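You operate a simulated robot arm through the tools that you are given. There is no shell and no other tool. Be economical: measure what you need, move in short steps, check, and stop when the job is done.

Carry out the task below with a simulated robot arm. There is one attempt and no reset: what you move stays moved.

## Task
Dust got under the film on the panel glass: lift, brush, lay it again.
Fine: peel the film by its red tab and lay it aside first; put the dust brush back; then lay the film inside the rim and press it till it holds. Set down upright: dust brush. What is to be rubbed or washed off counts as gone when no trace of it is left.

Only the result counts: the job must be done as asked and must still hold three seconds after the hand-in. Knocking over, shifting, dropping, spilling or breaking anything else fails it.

## Robot
A 7-joint arm with a two-finger parallel gripper, fixed in place. Base frame: the origin is at the foot of the arm, x ahead of it, y to its left, z up; the work surface is at about z = 800. Units: mm, degrees, N and s.
With the tool pointing down near the work surface it reaches from about 240 to 680 mm from the base axis. Its first joint turns from -66.0 to 66.0 degrees. Payload 2.4 kg.
The tool frame sits at the grasp point between the pads (the TCP): z along the fingers, y along the line on which they close. The tips reach 30 mm beyond it. Largest opening 94 mm; finger width 28, thickness 10; the body of the gripper, 50 by 96 mm, starts 55 mm behind the TCP.
Orientation is that of the tool frame in the base frame, as a unit quaternion [w, x, y, z]. With the fingers straight down and closing along the base's y, the tool's x points along the base's -x, its y along +y and its z along -z.

## Interface
- The arm moves only by the tool servo_tool. Its argument "series" is text: rows parted by semicolons, each of 7 numbers parted by spaces: the turn, a rotation vector about the tool's x, y, z in degrees, then the shift along the tool's x, y, z in cm, then the finger opening in cm, from 0 to 9.4. In form: rx ry rz x y z claw; .... A call has 1 to 8 rows; each row shifts and turns the commanded pose from where the row before left it, along the tool's axes as they then stand. A row lasts 0.2 s, in which the tool goes at most 50 mm and 8.6 degrees; a call with a longer step from one row to the next is refused whole, and so is a gripper value outside its range. Where a pose cannot be reached the arm comes as near as it can. A force on the tool above 40 N (or 10 N above the force at the start of the call, whichever is more), or a blocked arm, ends the call early, and 0.2 s more pass. The fingers move at their own pace (about 153 mm/s each) and stop on an object; they squeeze with about 22 N. The grip force told is the motor's: it shows also when the fingers shut on nothing. Time passes only in rows, and 0.2 s behind the last, so rows that do not move let the fingers close. It gives the time, the measured TCP pose, the force on the tool (base axes), the opening and the grip force at its end, in the units of the frame above (readings bear some noise), with the torque about the TCP (base axes, N m) and any sound that the robot's microphone picked up, and new pictures: "pictures" is both (left out), scene, wrist or none.
- Cameras (640 x 400 px; columns grow to the right, rows downward): "scene" is fixed at [34.9, 469.3, 1449.2]; the picture's right is [-0.78, -0.63, 0.00], its down [-0.33, 0.41, -0.85] and it looks along [0.54, -0.66, -0.53] (base axes); focal length 363 px, centre (320, 200). "wrist" rides on the gripper at [76, 14, -102] in the tool frame; the picture's right is [-0.18, 0.98, 0.00], its down [-0.75, -0.14, -0.64] and it looks along [-0.63, -0.12, 0.77] (tool axes); focal length 243 px, centre (320, 200). There is no depth. A picture from a camera that has moved, and an enlarged one, comes with that camera's place and axes in the base frame and with its lens.
- enlarge(camera, box): a new picture of the part [left, top, right, bottom] of that camera's present view, enlarged. No time passes.
- job_done(): hands the job in; it is judged then, once.

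Work in short steps. Places have to be worked out from the pictures, the camera data and where the tool is seen: move nearer, look again, correct. Check each grasp and each placing, and mend what went wrong. You have 120 turns and 200 pictures in all, those below and enlarged ones among them. Open the gripper and draw the arm clear of the work before you hand the job in, unless the task says otherwise; then end with one line.

The tools are called as a command line: name --argument value ..., lists and objects as JSON in quotes. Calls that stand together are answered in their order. servo_tool: Moves the arm, as the interface text tells. Its arguments: {"type":"object","properties":{"series":{"type":"string"},"pictures":{"type":"string","enum":["both","scene","wrist","none"]}},"required":["series"]} The other tools are called the same way: enlarge (camera, box) takes an enlarged picture of a part of a camera's view; job_done () hands the job in.

At the start:

```text
time: 0.0
tool_pos: [332.9, -20.2, 1105.0]
ee_rot: [0.0, 0.0, 1.0, 0.001]
contact_force: [-0.7, -0.6, -0.1]
wrist_torque: [0.01, 0.0, 0.02]
width: 93.8
grip_force: 0.1
```

scene: 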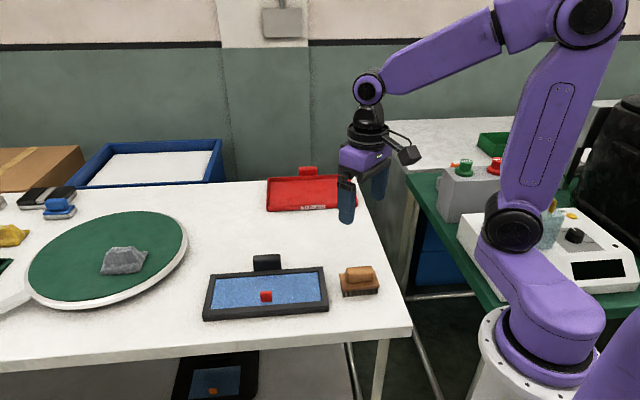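
wrist: 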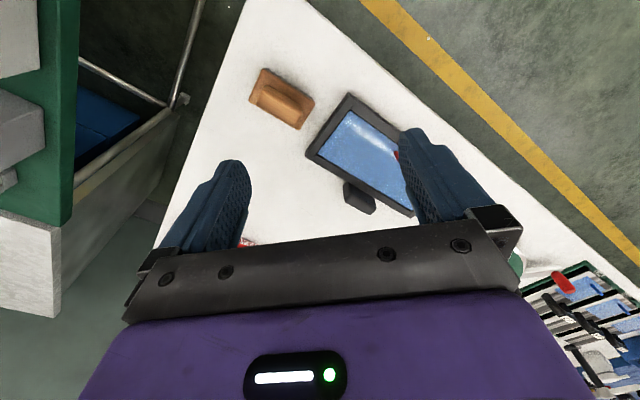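

The pictures show a panel with blue film and a red tab, an orange-brown brush beside it, and a black block behind the panel. I'll enlarge both views to work out where things are.

enlarge --camera "scene" --box '[190, 230, 410, 340]'

enlarge --camera "wrist" --box '[220, 50, 460, 250]'

enlarge --camera "scene" --box '[0, 150, 380, 340]'

```text
2.91 times, centred on (300, 285) of scene
camera zoom: at [34.9, 469.3, 1449.2], right [-0.78, -0.63, 0.0], down [-0.33, 0.41, -0.85], along [0.54, -0.66, -0.53], focal length 1055 px, centre (378, -47)
```

zoom: 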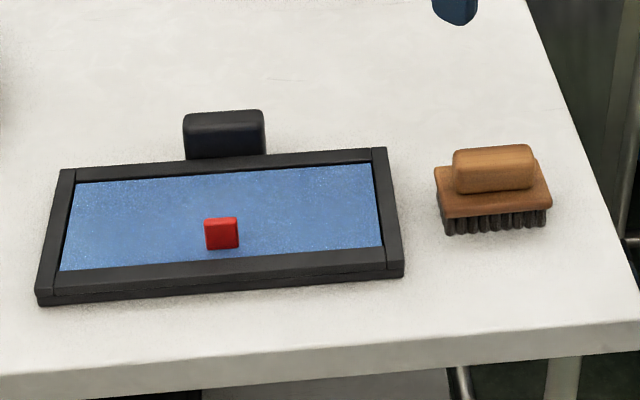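

```text
2.00 times, centred on (340, 150) of wrist
camera zoom: at [255.1, -5.8, 1208.0], right [0.18, 0.98, 0.0], down [0.75, -0.14, 0.64], along [0.63, -0.12, -0.77], focal length 485 px, centre (280, 300)
```

zoom: 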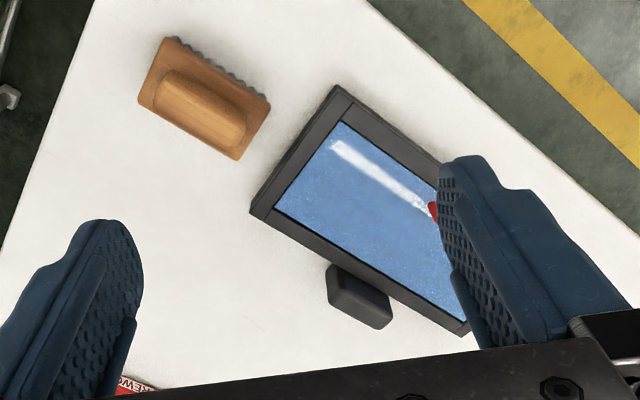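

```text
1.68 times, centred on (190, 245) of scene
camera zoom: at [34.9, 469.3, 1449.2], right [-0.78, -0.63, 0.0], down [-0.33, 0.41, -0.85], along [0.54, -0.66, -0.53], focal length 611 px, centre (539, 124)
```

zoom: 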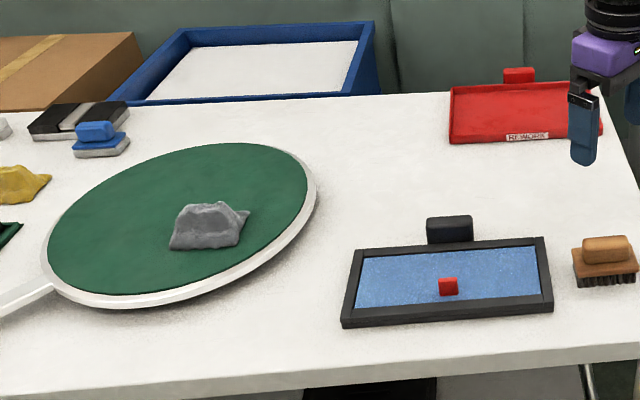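

The panel is rotated about 45°, centred near (521,73), with the tab near (505,94) and the brush near (362,-76). I'll move to the front side and turn the tool 45° to look closer.

servo_tool --series "0 0 0 -1.54 4 2.1 9.4;0 0 0 -1.54 4 2.1 9.4;0 0 0 -1.54 4 2.1 9.4;0 0 0 -1.54 4 2.1 9.4;0 0 0 -1.54 4 2.1 9.4;0 0 8 0 0 0 9.4;0 0 8 0 0 0 9.4;0 0 8 0 0 0 9.4" --pictures "none"

servo_tool --series "0 0 7 0 0 0 9.4;0 0 7 0 0 0 9.4;0 0 7 0 0 0 9.4"

```text
time: 1.8
tool_pos: [410.7, 180.0, 1001.7]
ee_rot: [0.0, 0.209, 0.978, -0.001]
contact_force: [-0.1, -0.6, -0.4]
wrist_torque: [0.03, -0.03, 0.01]
width: 94.0
grip_force: 0.1
```

```text
time: 2.6
tool_pos: [410.4, 182.0, 1001.3]
ee_rot: [0.001, 0.384, 0.923, 0.0]
contact_force: [0.2, -0.7, 0.3]
wrist_torque: [0.01, 0.0, -0.02]
width: 94.2
grip_force: 0.0
camera wrist: at [364.7, 243.9, 1103.2], right [0.83, 0.56, 0.0], down [0.43, -0.63, 0.64], along [0.36, -0.53, -0.77], focal length 243 px, centre (320, 200)
```

scene: 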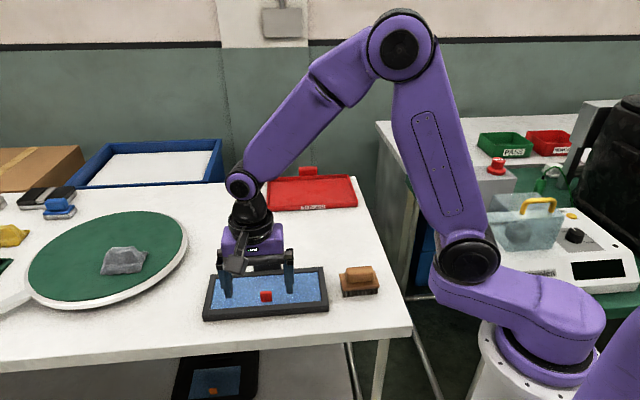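
wrist: 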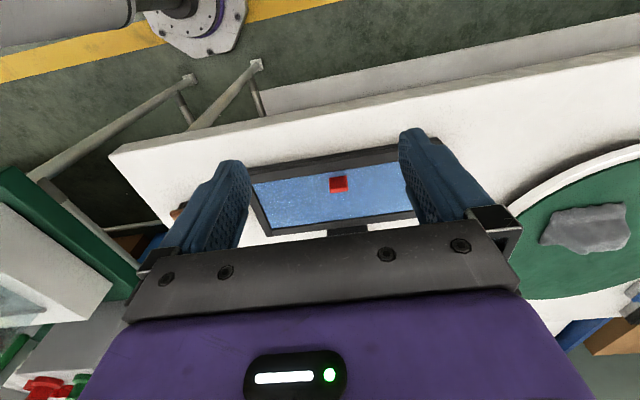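

enlarge --camera "wrist" --box '[240, 130, 440, 250]'

```text
3.20 times, centred on (340, 190) of wrist
camera zoom: at [364.7, 243.9, 1103.2], right [0.83, 0.56, 0.0], down [0.43, -0.63, 0.64], along [0.36, -0.53, -0.77], focal length 776 px, centre (256, 232)
```

zoom: 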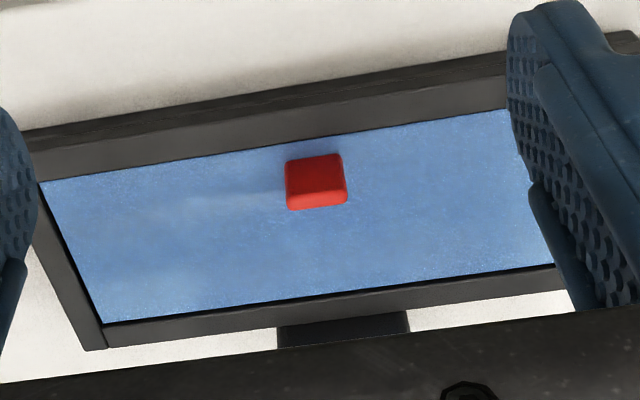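

The tab is an upright block: about 26 mm along the panel's long axis, about 8 mm thick and about 25 mm tall. I'll go above it and turn −90° so the fingers close across the thin direction.

servo_tool --series "0 0 -8.2 0 0 0 9.4;0 0 -8.2 0 0 0 9.4;0 0 -8.2 0 0 0 9.4;0 0 -8.2 0 0 0 9.4;0 0 -8.2 0 0 0 9.4;0 0 -8.2 0 0 0 9.4;0 0 -8.2 0 0 0 9.4;0 0 -8.2 0 0 0 9.4" --pictures "none"

servo_tool --series "0 0 -8.2 0 0 0 9.4;0 0 -8.2 0 0 0 9.4;0 0 -7.9 0 0 0 9.4;0 0 0 0 -4.3 2 9.4;0 0 0 0 -4.3 2 9.4;0 0 0 0 -4.3 2 9.4"

```text
time: 4.4
tool_pos: [409.6, 180.0, 999.6]
ee_rot: [0.001, -0.18, 0.984, 0.0]
contact_force: [1.3, -0.5, -0.4]
wrist_torque: [-0.01, 0.01, -0.03]
width: 94.2
grip_force: 0.1
```

```text
time: 5.8
tool_pos: [501.4, 88.7, 939.4]
ee_rot: [0.0, -0.382, 0.924, 0.0]
contact_force: [0.1, -0.3, 0.7]
wrist_torque: [-0.02, 0.03, -0.03]
width: 93.9
grip_force: 0.1
camera wrist: at [435.3, 44.4, 1042.0], right [-0.56, 0.83, 0.0], down [0.63, 0.43, 0.64], along [0.53, 0.36, -0.77], focal length 243 px, centre (320, 200)
```

scene: 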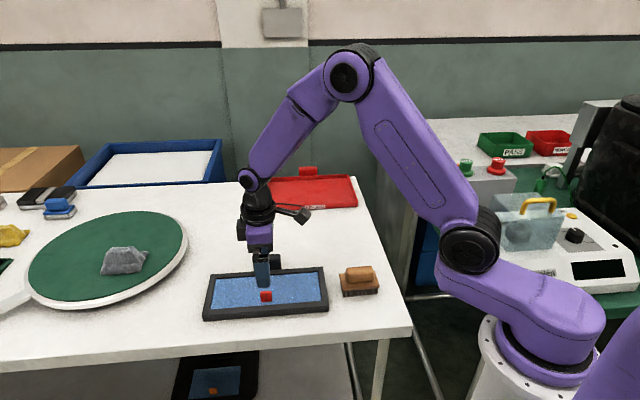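
wrist: 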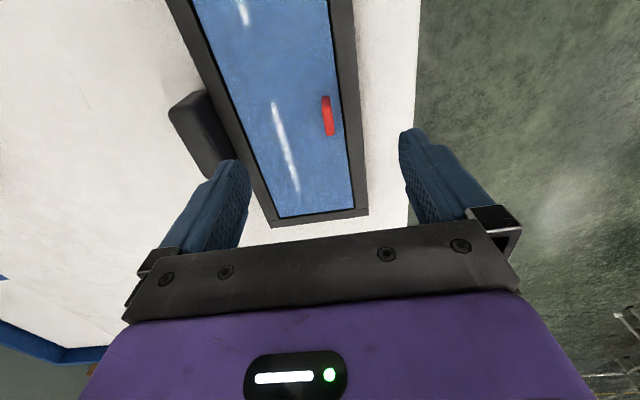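

enlarge --camera "wrist" --box '[260, 70, 400, 160]'

enlarge --camera "scene" --box '[230, 230, 310, 320]'

```text
4.44 times, centred on (330, 115) of wrist
camera zoom: at [435.3, 44.4, 1042.0], right [-0.56, 0.83, 0.0], down [0.63, 0.43, 0.64], along [0.53, 0.36, -0.77], focal length 1078 px, centre (276, 578)
```

zoom: 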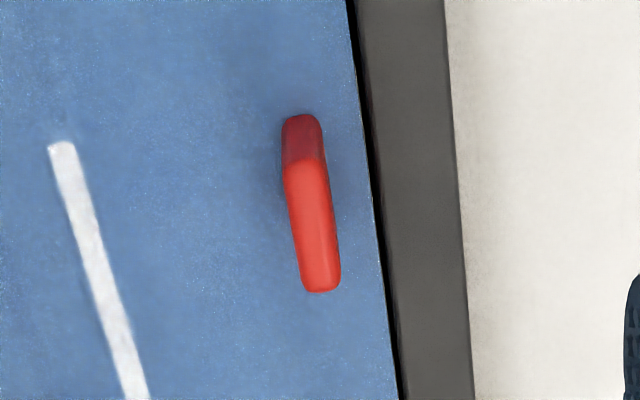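

```text
4.44 times, centred on (270, 275) of scene
camera zoom: at [34.9, 469.3, 1449.2], right [-0.78, -0.63, 0.0], down [-0.33, 0.41, -0.85], along [0.54, -0.66, -0.53], focal length 1612 px, centre (542, -133)
```

zoom: 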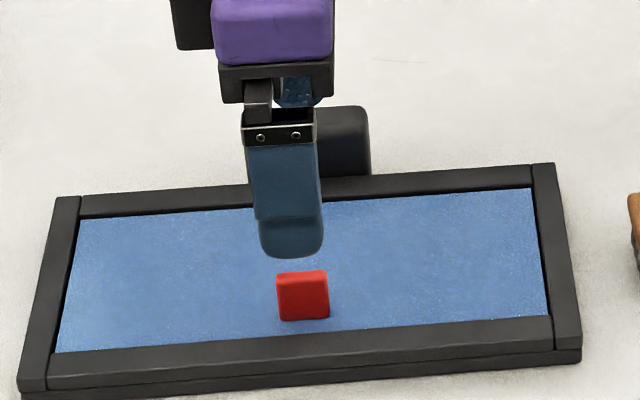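

The tab centre is at about (498, 95), running along 45°, with its top at about z 844 and the film at about 817. I'll centre over it and descend partway with a 4 cm opening.

servo_tool --series "0 0 0 -0.22 0.7 0 4;0 0 0 0 0 2.5 4;0 0 0 0 0 2.5 4"

enlarge --camera "wrist" --box '[250, 60, 410, 180]'

```text
time: 6.6
tool_pos: [497.0, 95.4, 890.6]
ee_rot: [0.0, -0.382, 0.924, 0.0]
contact_force: [-0.1, -0.1, 0.3]
wrist_torque: [-0.01, 0.01, 0.01]
width: 40.2
grip_force: 0.2
camera wrist: at [431.8, 51.1, 992.0], right [-0.56, 0.83, 0.0], down [0.63, 0.43, 0.64], along [0.53, 0.36, -0.77], focal length 243 px, centre (320, 200)
```

scene: 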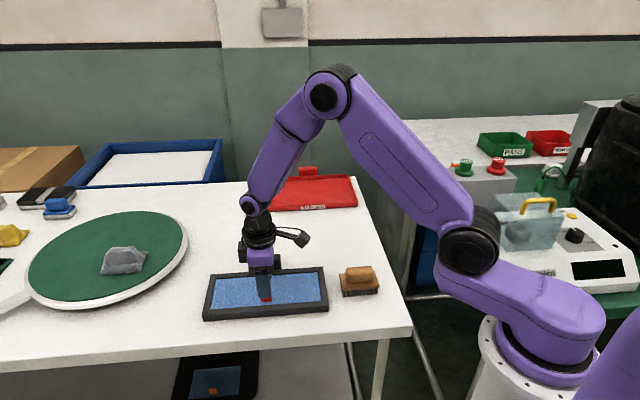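
wrist: 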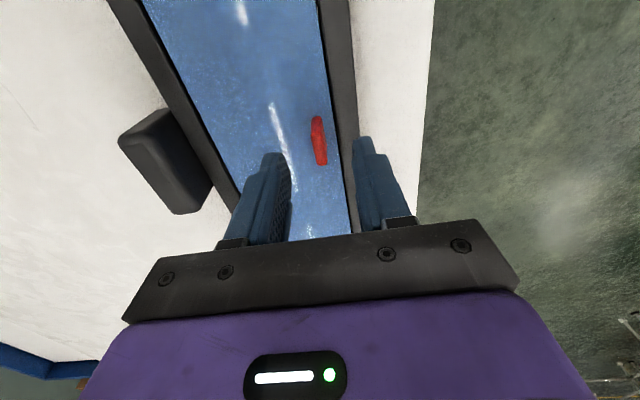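

```text
3.33 times, centred on (330, 120) of wrist
camera zoom: at [431.8, 51.1, 992.0], right [-0.56, 0.83, 0.0], down [0.63, 0.43, 0.64], along [0.53, 0.36, -0.77], focal length 809 px, centre (287, 467)
```

zoom: 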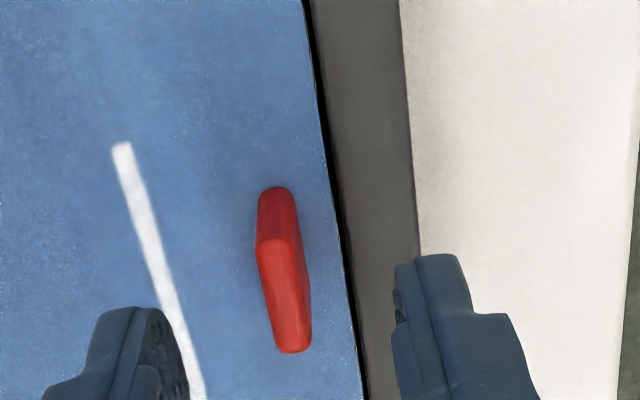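

Recomputed, the tab centre is (497.3, 95.4), which matches the TCP. I'll descend to about z 856 and close.

servo_tool --series "0 0 0 0 0 1.8 4;0 0 0 0 0 1.6 4;0 0 0 0 0 0 0;0 0 0 0 0 0 0;0 0 0 0 0 0 0"

enlarge --camera "scene" --box '[190, 230, 340, 330]'

```text
time: 7.8
tool_pos: [497.1, 95.4, 856.6]
ee_rot: [0.0, -0.382, 0.924, 0.0]
contact_force: [-0.3, -0.5, 0.6]
wrist_torque: [-0.02, 0.01, -0.01]
width: 6.1
grip_force: 21.6
heard: snap
camera wrist: at [431.9, 51.6, 958.5], right [-0.56, 0.83, 0.0], down [0.63, 0.43, 0.64], along [0.53, 0.36, -0.77], focal length 243 px, centre (320, 200)
```

scene: 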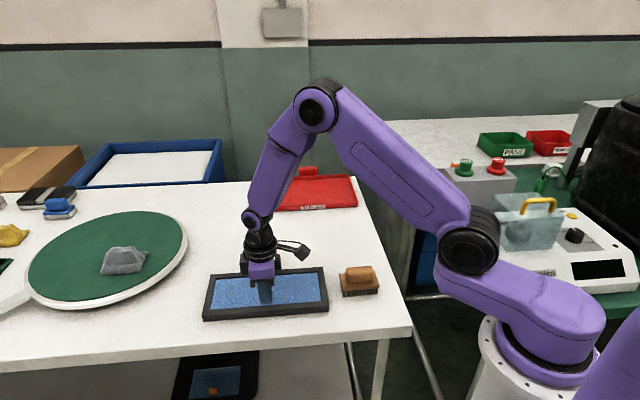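
wrist: 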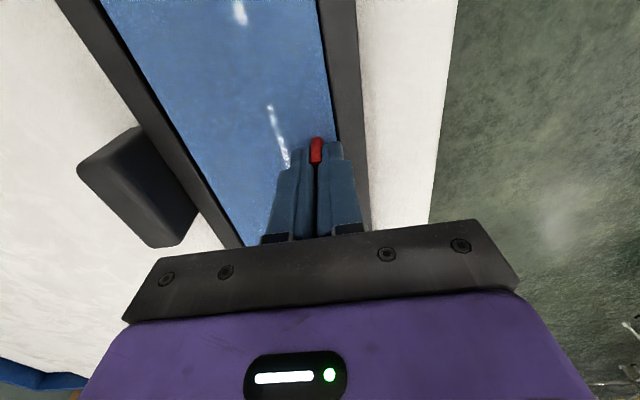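

```text
4.00 times, centred on (265, 280) of scene
camera zoom: at [34.9, 469.3, 1449.2], right [-0.78, -0.63, 0.0], down [-0.33, 0.41, -0.85], along [0.54, -0.66, -0.53], focal length 1450 px, centre (540, -120)
```

zoom: 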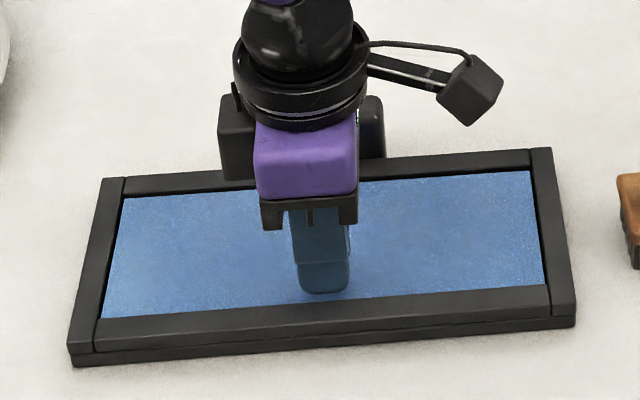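

The tab is gripped (6 mm opening, 21.6 N) at (497.1, 95.4, 856.6). I'll lift slowly and check.

servo_tool --series "0 0 0 0 0 -0.3 0;0 0 0 0 0 -0.3 0;0 0 0 0 0 -0.5 0;0 0 0 0 0 -0.8 0;0 0 0 0 0 -1 0;0 0 0 0 0 -1.5 0"

enlarge --camera "scene" --box '[190, 220, 340, 330]'

```text
time: 9.2
tool_pos: [498.1, 95.8, 900.7]
ee_rot: [0.001, -0.382, 0.924, 0.001]
contact_force: [0.3, -0.9, 0.0]
wrist_torque: [-0.02, -0.01, 0.0]
width: 6.2
grip_force: 21.7
camera wrist: at [431.9, 51.4, 1002.5], right [-0.56, 0.83, 0.0], down [0.63, 0.43, 0.64], along [0.53, 0.36, -0.77], focal length 243 px, centre (320, 200)
```

scene: 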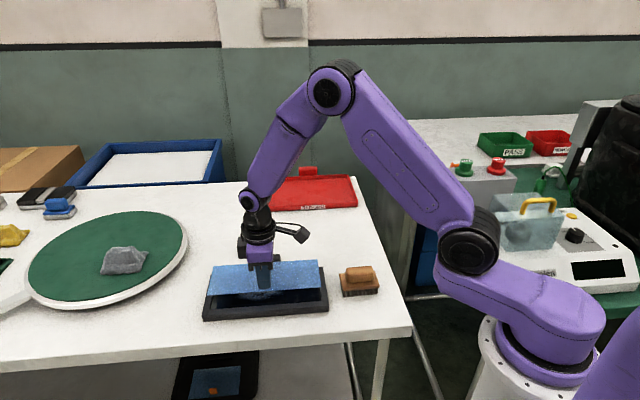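
wrist: 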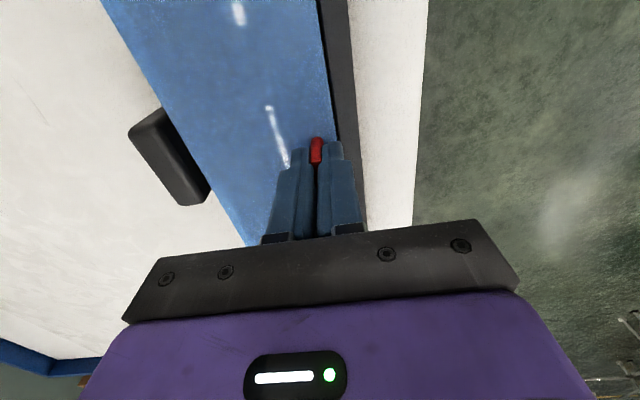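

```text
3.64 times, centred on (265, 275) of scene
camera zoom: at [34.9, 469.3, 1449.2], right [-0.78, -0.63, 0.0], down [-0.33, 0.41, -0.85], along [0.54, -0.66, -0.53], focal length 1319 px, centre (520, -73)
```

zoom: 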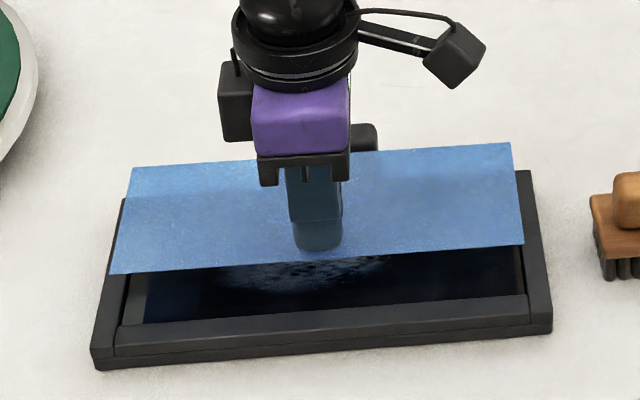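

The film came off as one stiff sheet and dust is visible on the glass. I'll carry the film to the clear table between the panel and the tray, with the tab near (545,-134).

servo_tool --series "0 0 0 0 0 -4 0;0 0 0 2.6 -3.9 0 0;0 0 0 2.6 -3.9 0 0;0 0 0 2.6 -3.9 0 0;0 0 0 2.6 -3.9 0 0;0 0 0 2.6 -3.9 0 0;0 0 0 0 0 3 0;0 0 0 0 0 3 0"

enlarge --camera "scene" --box '[190, 150, 410, 330]'

```text
time: 11.0
tool_pos: [542.9, -134.4, 881.7]
ee_rot: [0.0, -0.381, 0.924, 0.0]
contact_force: [-0.1, 0.6, 0.9]
wrist_torque: [-0.01, 0.0, -0.04]
width: 6.4
grip_force: 21.8
camera wrist: at [477.3, -179.1, 983.3], right [-0.56, 0.83, 0.0], down [0.63, 0.43, 0.64], along [0.53, 0.36, -0.77], focal length 243 px, centre (320, 200)
```

scene: 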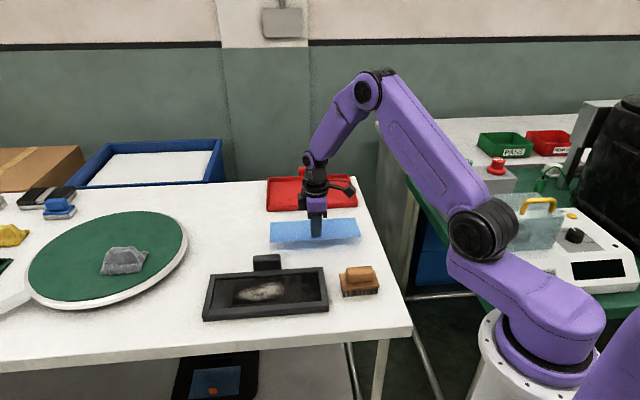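
wrist: 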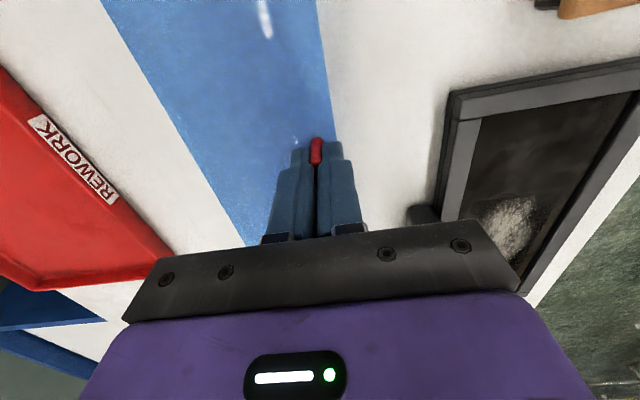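

```text
2.22 times, centred on (300, 240) of scene
camera zoom: at [35.0, 469.3, 1449.2], right [-0.78, -0.63, 0.0], down [-0.33, 0.41, -0.85], along [0.54, -0.66, -0.53], focal length 806 px, centre (364, 111)
```

zoom: 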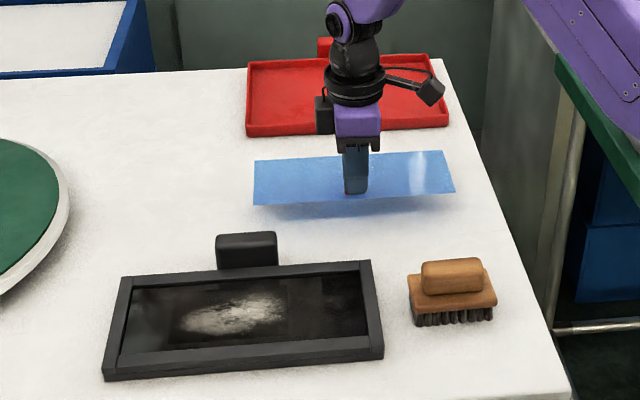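

The area below is clear. I'll lower until it touches.

servo_tool --series "0 0 0 0 0 2 0;0 0 0 0 0 1 0;0 0 0 0 0 0.5 0;0 0 0 0 0 0.3 0;0 0 0 0 0 0 0"

enlarge --camera "scene" --box '[250, 170, 390, 270]'

```text
time: 12.2
tool_pos: [544.6, -133.5, 842.7]
ee_rot: [0.0, -0.382, 0.924, 0.0]
contact_force: [-0.2, 0.3, -0.7]
wrist_torque: [-0.01, 0.05, -0.04]
width: 6.2
grip_force: 22.2
camera wrist: at [477.6, -178.5, 945.2], right [-0.56, 0.83, 0.0], down [0.63, 0.43, 0.64], along [0.53, 0.36, -0.77], focal length 243 px, centre (320, 200)
```

scene: 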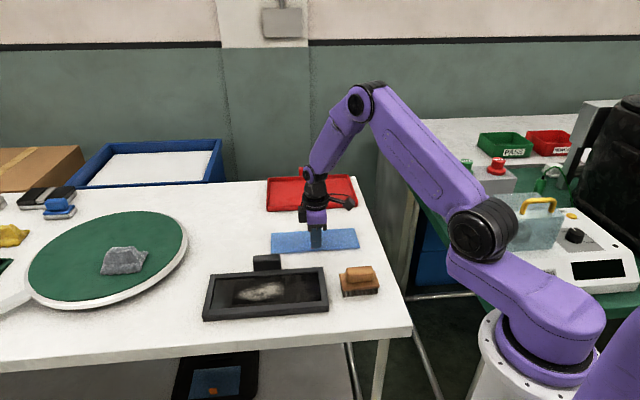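
wrist: 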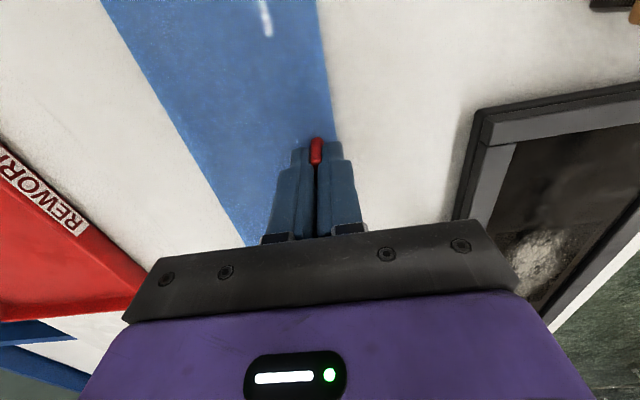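

```text
4.00 times, centred on (320, 220) of scene
camera zoom: at [34.9, 469.3, 1449.2], right [-0.78, -0.63, 0.0], down [-0.33, 0.41, -0.85], along [0.54, -0.66, -0.53], focal length 1450 px, centre (320, 120)
```

zoom: 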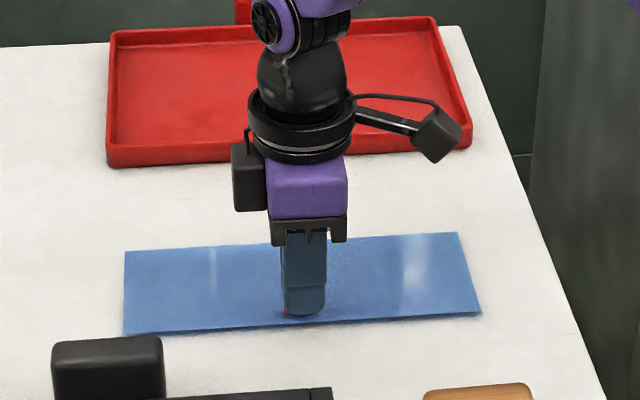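

Almost down. I'll lower in 1 mm steps while watching the force.

servo_tool --series "0 0 0 0 0 0.1 0;0 0 0 0 0 0.1 0;0 0 0 0 0 0 0" --pictures "none"

servo_tool --series "0 0 0 0 0 0.1 0;0 0 0 0 0 0.05 0;0 0 0 0 0 0 0" --pictures "none"

```text
time: 13.0
tool_pos: [543.9, -134.2, 840.7]
ee_rot: [0.0, -0.382, 0.924, 0.0]
contact_force: [0.5, 0.0, -0.3]
wrist_torque: [-0.04, 0.01, -0.01]
width: 6.1
grip_force: 21.9
```

```text
time: 13.8
tool_pos: [543.1, -134.2, 840.0]
ee_rot: [0.001, -0.382, 0.924, 0.0]
contact_force: [1.7, -0.4, -0.8]
wrist_torque: [0.01, -0.02, -0.01]
width: 6.2
grip_force: 22.0
```

servo_tool --series "0 0 0 0 0 0.1 0;0 0 0 0 0 0.1 0;0 0 0 0 0 0 0" --pictures "none"

enlarge --camera "scene" --box '[250, 200, 390, 270]'

```text
time: 14.6
tool_pos: [543.4, -134.2, 836.8]
ee_rot: [0.0, -0.382, 0.924, 0.001]
contact_force: [-1.6, 0.2, 4.9]
wrist_torque: [-0.02, 0.03, -0.02]
width: 6.3
grip_force: 22.1
```

```text
4.57 times, centred on (320, 235) of scene
camera zoom: at [34.8, 469.3, 1449.2], right [-0.78, -0.63, 0.0], down [-0.33, 0.41, -0.85], along [0.54, -0.66, -0.52], focal length 1658 px, centre (320, 40)
```

zoom: 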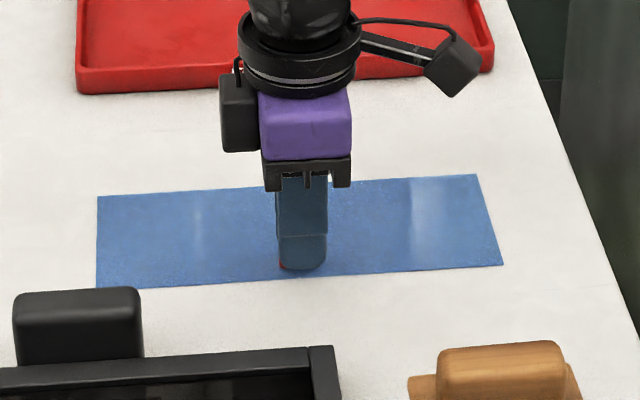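

Contact is confirmed at 4.9 N with z about 837. I'll release and rise straight up.

servo_tool --series "0 0 0 0 0 -0.1 3;0 0 0 0 0 0 3;0 0 0 0 0 0 3;0 0 0 0 0 -2 3;0 0 0 0 0 -4 3;0 0 0 0 0 -5 9.4"

enlarge --camera "scene" --box '[190, 190, 410, 330]'

```text
time: 16.0
tool_pos: [542.8, -134.9, 947.3]
ee_rot: [0.0, -0.383, 0.924, 0.0]
contact_force: [0.4, -0.4, 0.6]
wrist_torque: [-0.01, 0.02, 0.01]
width: 94.0
grip_force: 0.0
camera wrist: at [477.0, -178.3, 1051.1], right [-0.56, 0.83, 0.0], down [0.63, 0.43, 0.64], along [0.53, 0.36, -0.77], focal length 243 px, centre (320, 200)
```

scene: 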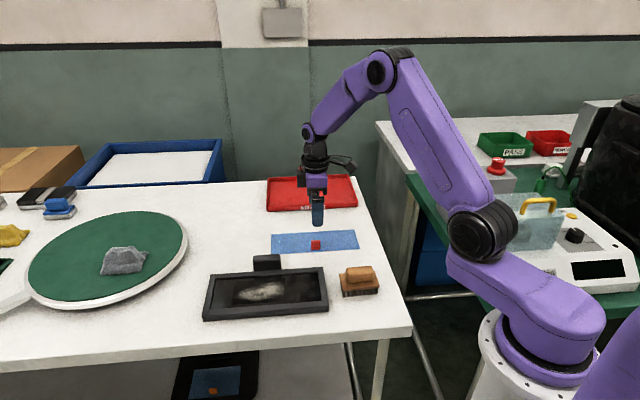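
wrist: 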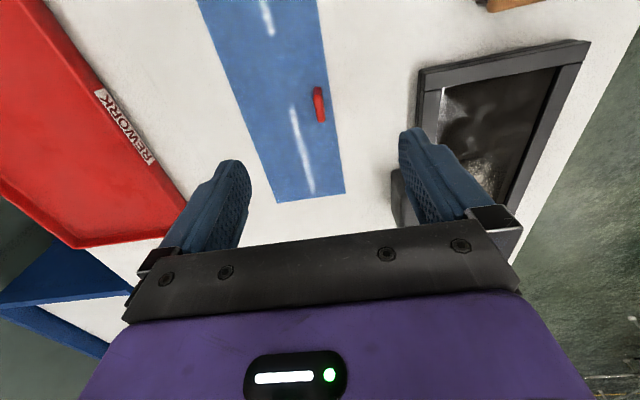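

```text
2.86 times, centred on (300, 260) of scene
camera zoom: at [34.9, 469.3, 1449.2], right [-0.78, -0.63, 0.0], down [-0.33, 0.41, -0.85], along [0.54, -0.66, -0.53], focal length 1036 px, centre (377, 29)
```

zoom: 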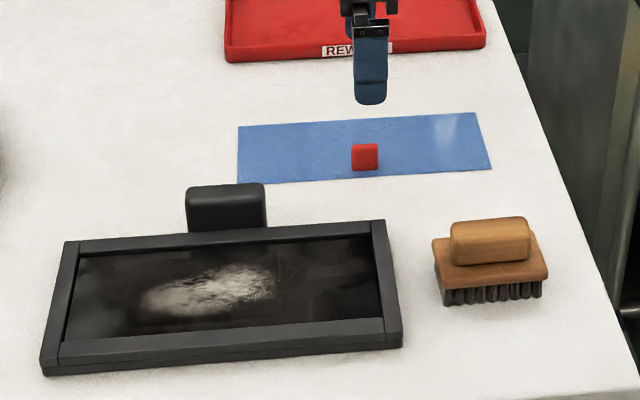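

The film lies flat on the table. The brush handle runs roughly along the panel's long axis, so I can keep this orientation; I'll move above it to measure.

servo_tool --series "0 0 0 2.19 4.14 0.4 9.4;0 0 0 2.19 4.14 0.4 9.4;0 0 0 2.19 4.14 0.4 9.4;0 0 0 2.19 4.14 0.4 9.4" --pictures "wrist"

enlarge --camera "wrist" --box '[230, 40, 430, 180]'

```text
time: 17.0
tool_pos: [362.5, -78.5, 934.8]
ee_rot: [0.0, -0.382, 0.924, 0.0]
contact_force: [0.5, -0.3, 0.2]
wrist_torque: [0.0, -0.03, 0.0]
width: 93.9
grip_force: 0.1
camera wrist: at [296.7, -123.1, 1035.1], right [-0.56, 0.83, 0.0], down [0.63, 0.43, 0.64], along [0.53, 0.36, -0.77], focal length 243 px, centre (320, 200)
```

wrist: 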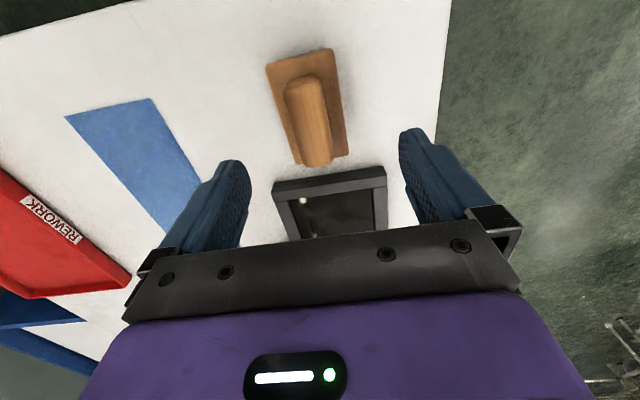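

```text
2.86 times, centred on (330, 110) of wrist
camera zoom: at [296.7, -123.1, 1035.1], right [-0.56, 0.83, 0.0], down [0.63, 0.43, 0.64], along [0.53, 0.36, -0.77], focal length 693 px, centre (291, 457)
```

zoom: 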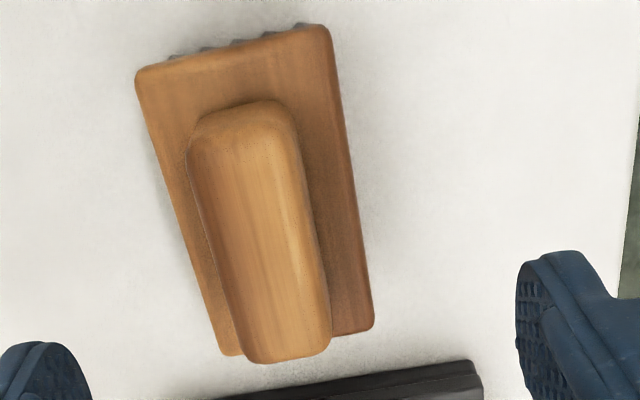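

enlarge --camera "scene" --box '[325, 255, 395, 305]'

```text
8.00 times, centred on (360, 280) of scene
camera zoom: at [34.9, 469.3, 1449.2], right [-0.78, -0.63, 0.0], down [-0.33, 0.41, -0.85], along [0.54, -0.66, -0.53], focal length 2901 px, centre (0, -440)
```

zoom: 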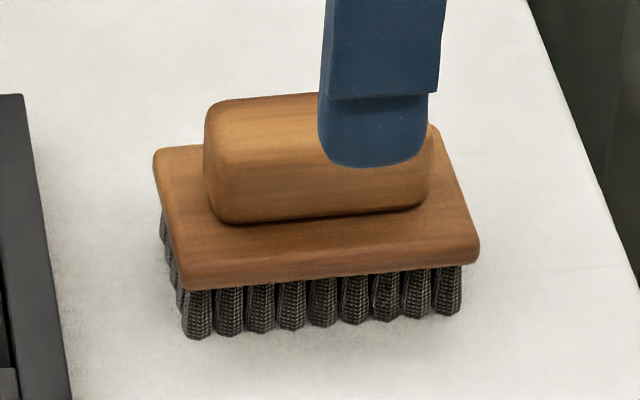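

The brush plate centre is (365,-85), its top at about z 830 and the handle top at about 858. I'll descend to TCP z about 864 and close on the handle.

servo_tool --series "0 0 0 0.27 -0.62 0 7;0 0 0 0 0 3 7;0 0 0 0 0 2.5 7;0 0 0 0 0 1.5 7;0 0 0 0 0 0 7"

enlarge --camera "scene" --box '[310, 230, 410, 310]'

```text
time: 18.2
tool_pos: [365.9, -84.8, 862.3]
ee_rot: [0.0, -0.382, 0.924, 0.0]
contact_force: [-0.8, -0.2, 0.5]
wrist_torque: [0.03, 0.0, 0.01]
width: 69.9
grip_force: 0.1
camera wrist: at [300.6, -129.2, 964.4], right [-0.56, 0.83, 0.0], down [0.63, 0.43, 0.64], along [0.53, 0.36, -0.77], focal length 243 px, centre (320, 200)
```

scene: 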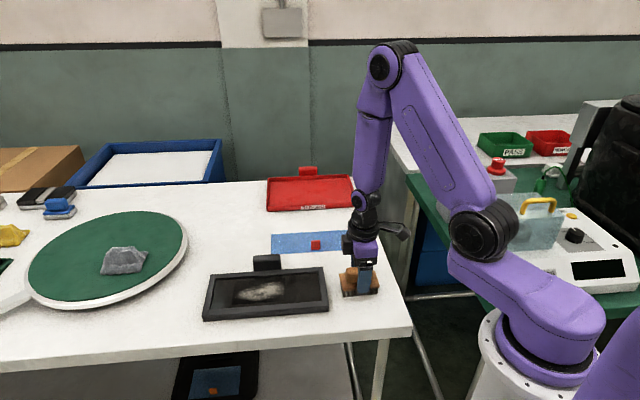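
wrist: 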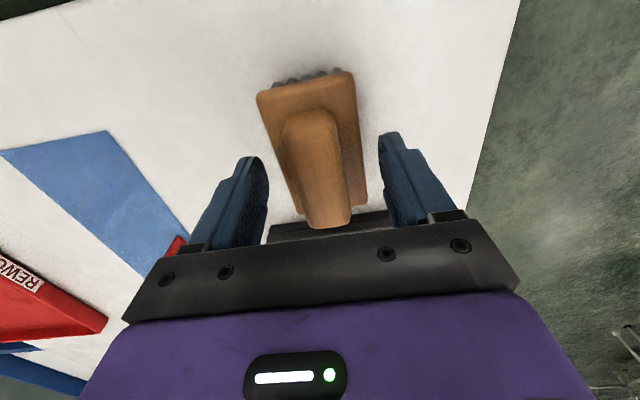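

```text
5.00 times, centred on (360, 270) of scene
camera zoom: at [34.9, 469.3, 1449.2], right [-0.78, -0.63, 0.0], down [-0.33, 0.41, -0.85], along [0.54, -0.66, -0.53], focal length 1813 px, centre (120, -150)
```

zoom: 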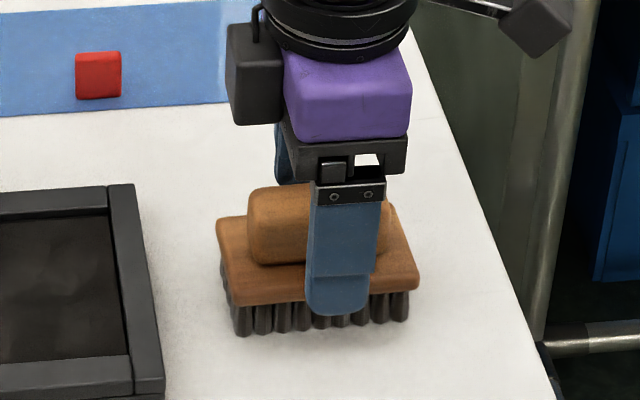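

The fingers sit about 5 mm off toward the near end of the handle. I'll shift 5 mm, rise 2 mm and close.

servo_tool --series "0 0 0 -0.5 0 -0.2 7;0 0 0 0 0 0 4;0 0 0 0 0 0 2;0 0 0 0 0 0 0;0 0 0 0 0 0 0"

enlarge --camera "scene" --box '[310, 230, 410, 310]'

```text
time: 19.4
tool_pos: [370.5, -81.1, 864.3]
ee_rot: [0.0, -0.382, 0.924, 0.0]
contact_force: [-0.5, 0.5, -0.3]
wrist_torque: [0.02, -0.02, -0.04]
width: 32.0
grip_force: 22.7
camera wrist: at [304.3, -125.7, 966.5], right [-0.56, 0.83, 0.0], down [0.63, 0.43, 0.64], along [0.53, 0.36, -0.77], focal length 243 px, centre (320, 200)
```

scene: 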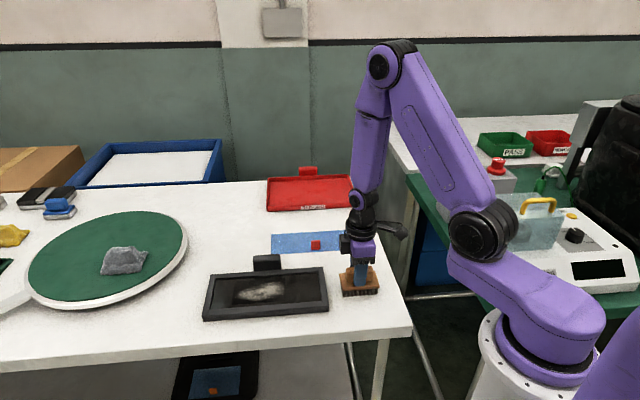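
wrist: 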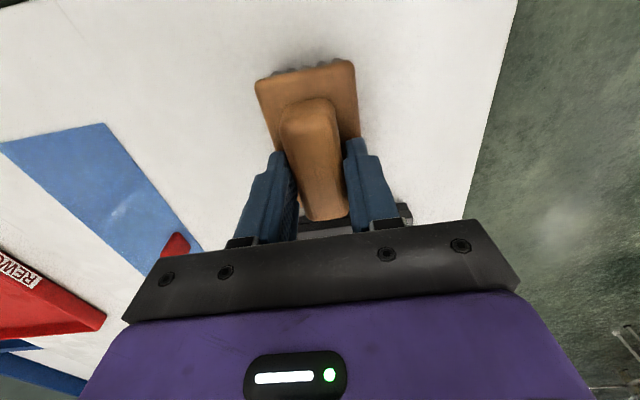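

```text
5.00 times, centred on (360, 270) of scene
camera zoom: at [34.9, 469.3, 1449.2], right [-0.78, -0.63, 0.0], down [-0.33, 0.41, -0.85], along [0.54, -0.66, -0.53], focal length 1813 px, centre (120, -150)
```

zoom: 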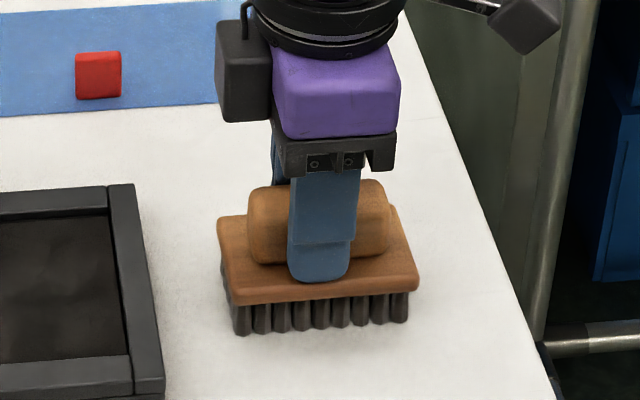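

The brush is well gripped at (370.5,-81.1,864.3). I'll lift it and carry it over the glass centre.

servo_tool --series "0 0 0 0 0 -2.8 0;0 0 0 0 0 -2.8 0;0 0 0 -4.3 0.07 0 0;0 0 0 -4.3 0.07 0 0;0 0 0 -4.3 0.07 0 0;0 0 0 -4.3 0.07 0 0;0 0 0 -4.3 0.05 0 0"

enlarge --camera "scene" --box '[190, 220, 340, 330]'

```text
time: 21.0
tool_pos: [521.2, 73.6, 920.3]
ee_rot: [-0.001, -0.382, 0.924, 0.0]
contact_force: [0.0, -0.4, -0.9]
wrist_torque: [0.0, 0.0, -0.01]
width: 31.9
grip_force: 22.1
camera wrist: at [454.5, 28.7, 1022.4], right [-0.56, 0.83, 0.0], down [0.63, 0.43, 0.64], along [0.53, 0.36, -0.77], focal length 243 px, centre (320, 200)
```

scene: 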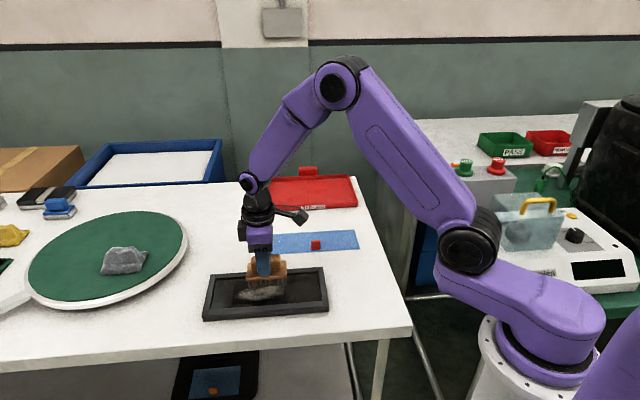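
wrist: 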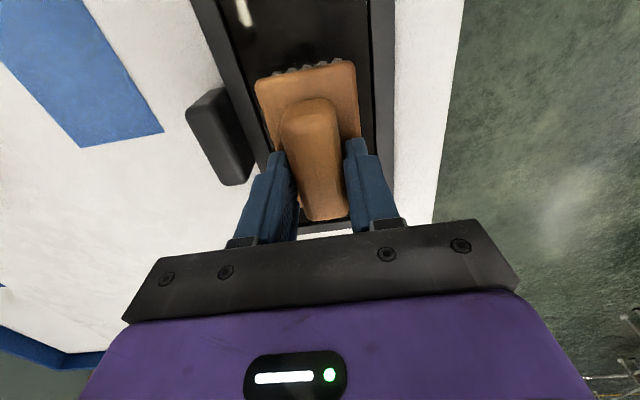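

```text
3.64 times, centred on (265, 275) of scene
camera zoom: at [35.0, 469.3, 1449.2], right [-0.78, -0.63, 0.0], down [-0.33, 0.41, -0.85], along [0.54, -0.66, -0.53], focal length 1319 px, centre (520, -73)
```

zoom: 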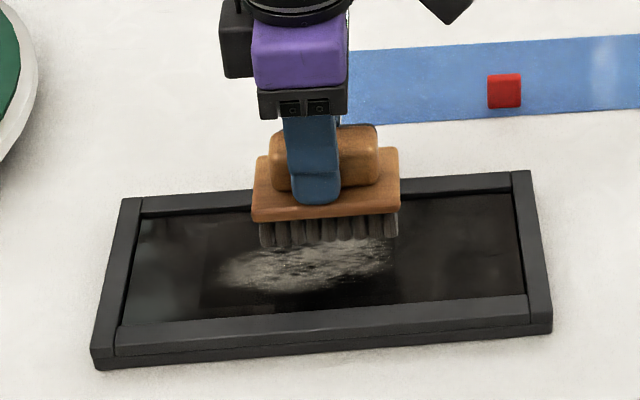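

The brush is over the dust. I'll lower to just above the glass and feel for contact.

servo_tool --series "0 0 0 0 0 2 0;0 0 0 0 0 1.4 0;0 0 0 0 0 0.2 0;0 0 0 0 0 0.1 0;0 0 0 0 0 0 0" --pictures "none"

servo_tool --series "0 0 0 0 0 0.1 0;0 0 0 0 0 0.1 0;0 0 0 0 0 0 0" --pictures "none"

```text
time: 22.2
tool_pos: [519.7, 72.6, 883.6]
ee_rot: [-0.001, -0.382, 0.924, 0.001]
contact_force: [-0.4, -0.6, -0.8]
wrist_torque: [0.04, -0.01, 0.02]
width: 31.9
grip_force: 22.1
```

```text
time: 23.0
tool_pos: [519.3, 73.0, 881.8]
ee_rot: [0.0, -0.382, 0.924, 0.0]
contact_force: [-4.7, 0.0, 15.5]
wrist_torque: [-0.22, 0.26, 0.0]
width: 31.9
grip_force: 22.1
```

Contact is at about z 882.5. I'll ease up slightly and sweep along the long axis in the middle lane.

servo_tool --series "0 0 0 0 0 -0.06 0;0 0 0 -2.3 0 0 0;0 0 0 -2.3 0 0 0;0 0 0 -2.4 0 0 0;0 0 0 2.5 0 0 0;0 0 0 2.5 0 0 0;0 0 0 2.5 0 0 0;0 0 0 2.5 0 0 0" --pictures "scene"

enlarge --camera "scene" --box '[190, 220, 340, 330]'

```text
time: 24.8
tool_pos: [499.0, 51.6, 882.8]
ee_rot: [0.0, -0.382, 0.924, 0.0]
contact_force: [0.9, 0.2, -0.6]
wrist_torque: [0.03, 0.02, 0.02]
width: 31.9
grip_force: 22.6
```

scene: 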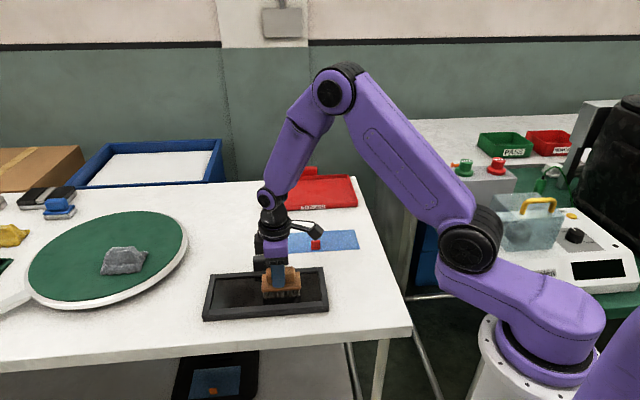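

```text
3.64 times, centred on (265, 275) of scene
camera zoom: at [34.9, 469.3, 1449.2], right [-0.78, -0.63, 0.0], down [-0.33, 0.41, -0.85], along [0.54, -0.66, -0.53], focal length 1319 px, centre (520, -73)
```

zoom: 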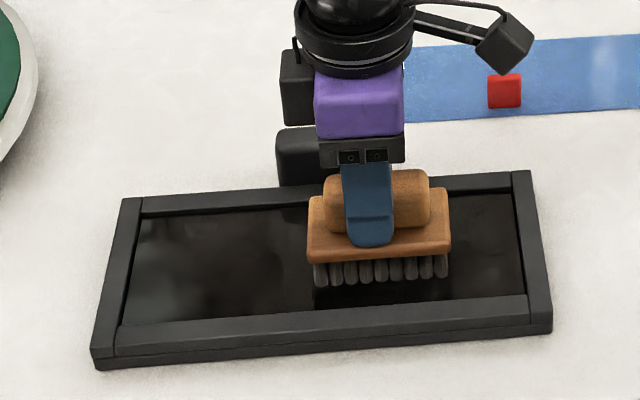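

Most of the dust is gone. I'll sweep the front and back lanes to be sure.

servo_tool --series "0 0 0 0 0.8 0.05 0;0 0 0 0 0.8 0 0;0 0 0 1.5 0 0 0;0 0 0 -2.9 0 0 0;0 0 0 -2.9 0 0 0;0 0 0 -2.9 0 0 0;0 0 0 -2.8 0 0 0;0 0 0 0 -1.6 0 0" --pictures "none"

servo_tool --series "0 0 0 0 -1.6 0 0;0 0 0 2.9 0 0 0;0 0 0 2.9 0 0 0;0 0 0 2.9 0 0 0;0 0 0 2.8 0 0 0" --pictures "none"

```text
time: 26.6
tool_pos: [570.5, 125.2, 881.1]
ee_rot: [0.001, -0.383, 0.924, 0.0]
contact_force: [-3.8, 7.2, 15.8]
wrist_torque: [0.07, 0.1, -0.05]
width: 31.9
grip_force: 22.1
```

```text
time: 27.8
tool_pos: [502.1, 29.7, 882.3]
ee_rot: [0.002, -0.382, 0.924, -0.001]
contact_force: [6.1, 5.6, 17.4]
wrist_torque: [-0.16, 0.17, -0.08]
width: 31.9
grip_force: 22.2
```

I'll lift the brush clear and inspect the glass.

servo_tool --series "0 0 0 0 0 -2 0;0 0 0 0 0 -3 0;0 0 0 4.5 0.5 0 0;0 0 0 4.5 0.5 0 0;0 0 0 4.5 0.5 0 0;0 0 0 3.9 0 0 0"

enlarge --camera "scene" --box '[190, 240, 340, 330]'

enlarge --camera "wrist" --box '[180, 0, 480, 240]'

```text
time: 29.2
tool_pos: [366.5, -82.8, 931.4]
ee_rot: [0.0, -0.381, 0.924, 0.0]
contact_force: [1.5, -0.3, -1.3]
wrist_torque: [0.01, 0.0, -0.02]
width: 32.0
grip_force: 21.7
camera wrist: at [300.1, -126.7, 1033.0], right [-0.56, 0.83, 0.0], down [0.63, 0.43, 0.64], along [0.53, 0.36, -0.77], focal length 243 px, centre (320, 200)
```

scene: 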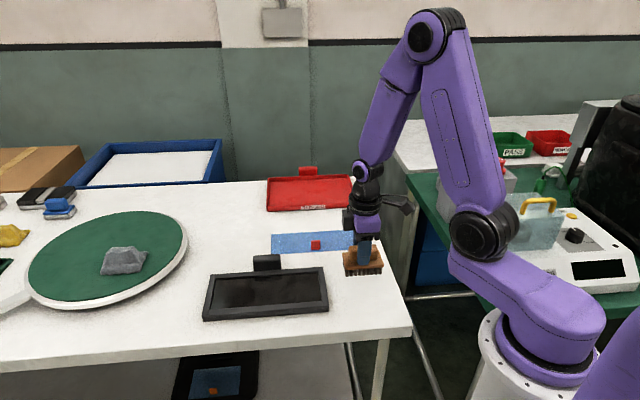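
wrist: 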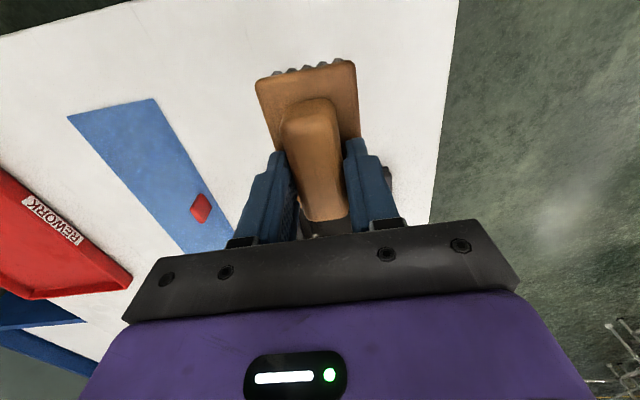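

```text
4.27 times, centred on (265, 285) of scene
camera zoom: at [34.9, 469.3, 1449.2], right [-0.78, -0.63, 0.0], down [-0.33, 0.41, -0.85], along [0.54, -0.66, -0.53], focal length 1547 px, centre (555, -163)
```

zoom: 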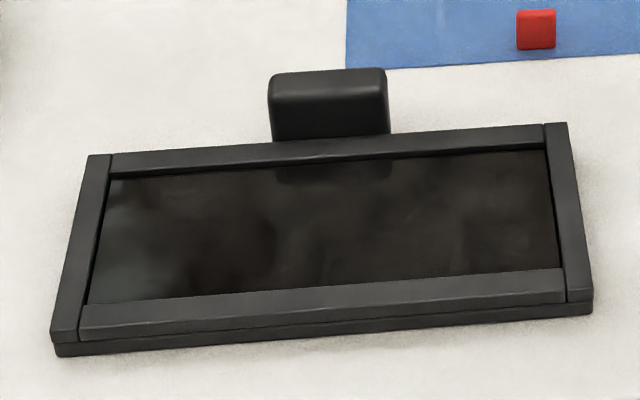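

```text
1.67 times, centred on (330, 120) of wrist
camera zoom: at [300.1, -126.7, 1033.0], right [-0.56, 0.83, 0.0], down [0.63, 0.43, 0.64], along [0.53, 0.36, -0.77], focal length 404 px, centre (303, 333)
```

zoom: 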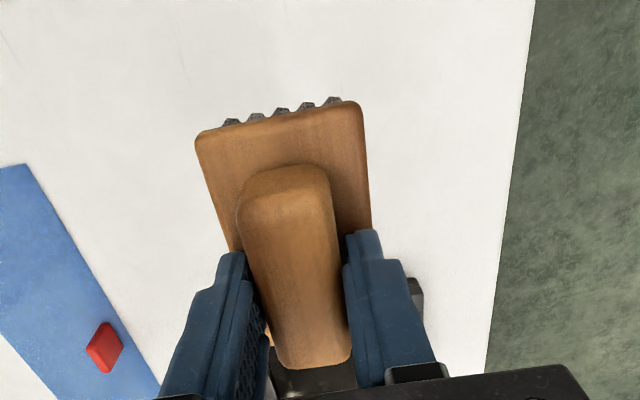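

The glass looks clean; the grey sheen at the left is a reflection that was there before. Now I'll return the brush to its place, with contact expected near z 864.

servo_tool --series "0 0 0 -0.4 -0.16 2.5 0;0 0 0 0 0 2.5 0;0 0 0 0 0 1.2 0;0 0 0 0 0 0.3 0;0 0 0 0 0 0 0" --pictures "none"

servo_tool --series "0 0 0 0 0 0.1 0;0 0 0 0 0 0.05 0;0 0 0 0 0 0 0" --pictures "scene"

```text
time: 30.4
tool_pos: [370.6, -81.7, 866.5]
ee_rot: [0.0, -0.382, 0.924, 0.0]
contact_force: [-0.5, 0.7, -0.8]
wrist_torque: [-0.02, 0.02, -0.01]
width: 31.8
grip_force: 21.9
```

```text
time: 31.2
tool_pos: [369.9, -82.0, 864.6]
ee_rot: [0.001, -0.382, 0.924, 0.0]
contact_force: [0.6, -1.6, -0.2]
wrist_torque: [0.0, 0.02, 0.03]
width: 31.8
grip_force: 21.8
```

scene: 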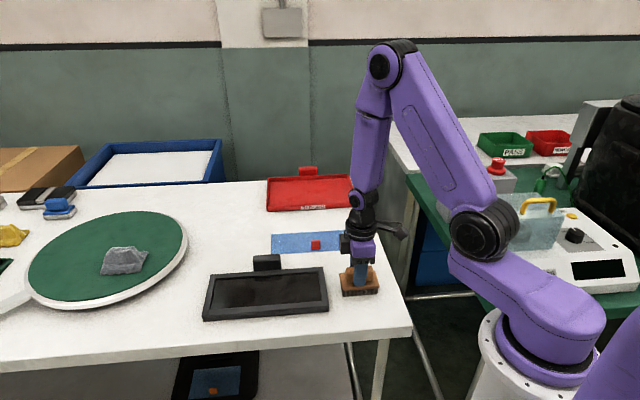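

servo_tool --series "0 0 0 0 0 0.05 0;0 0 0 0 0 0.05 0;0 0 0 0 0 0 0" --pictures "none"

```text
time: 32.0
tool_pos: [370.4, -82.1, 863.8]
ee_rot: [0.0, -0.382, 0.924, 0.0]
contact_force: [1.0, 0.7, -0.8]
wrist_torque: [0.01, -0.01, 0.0]
width: 31.8
grip_force: 22.3
```

servo_tool --series "0 0 0 0 0 0.06 0;0 0 0 0 0 0.05 0;0 0 0 0 0 0 0" --pictures "none"

```text
time: 32.8
tool_pos: [369.5, -80.7, 862.4]
ee_rot: [0.0, -0.382, 0.924, 0.0]
contact_force: [-2.5, 3.6, 23.6]
wrist_torque: [0.03, 0.01, 0.03]
width: 32.3
grip_force: 22.2
```

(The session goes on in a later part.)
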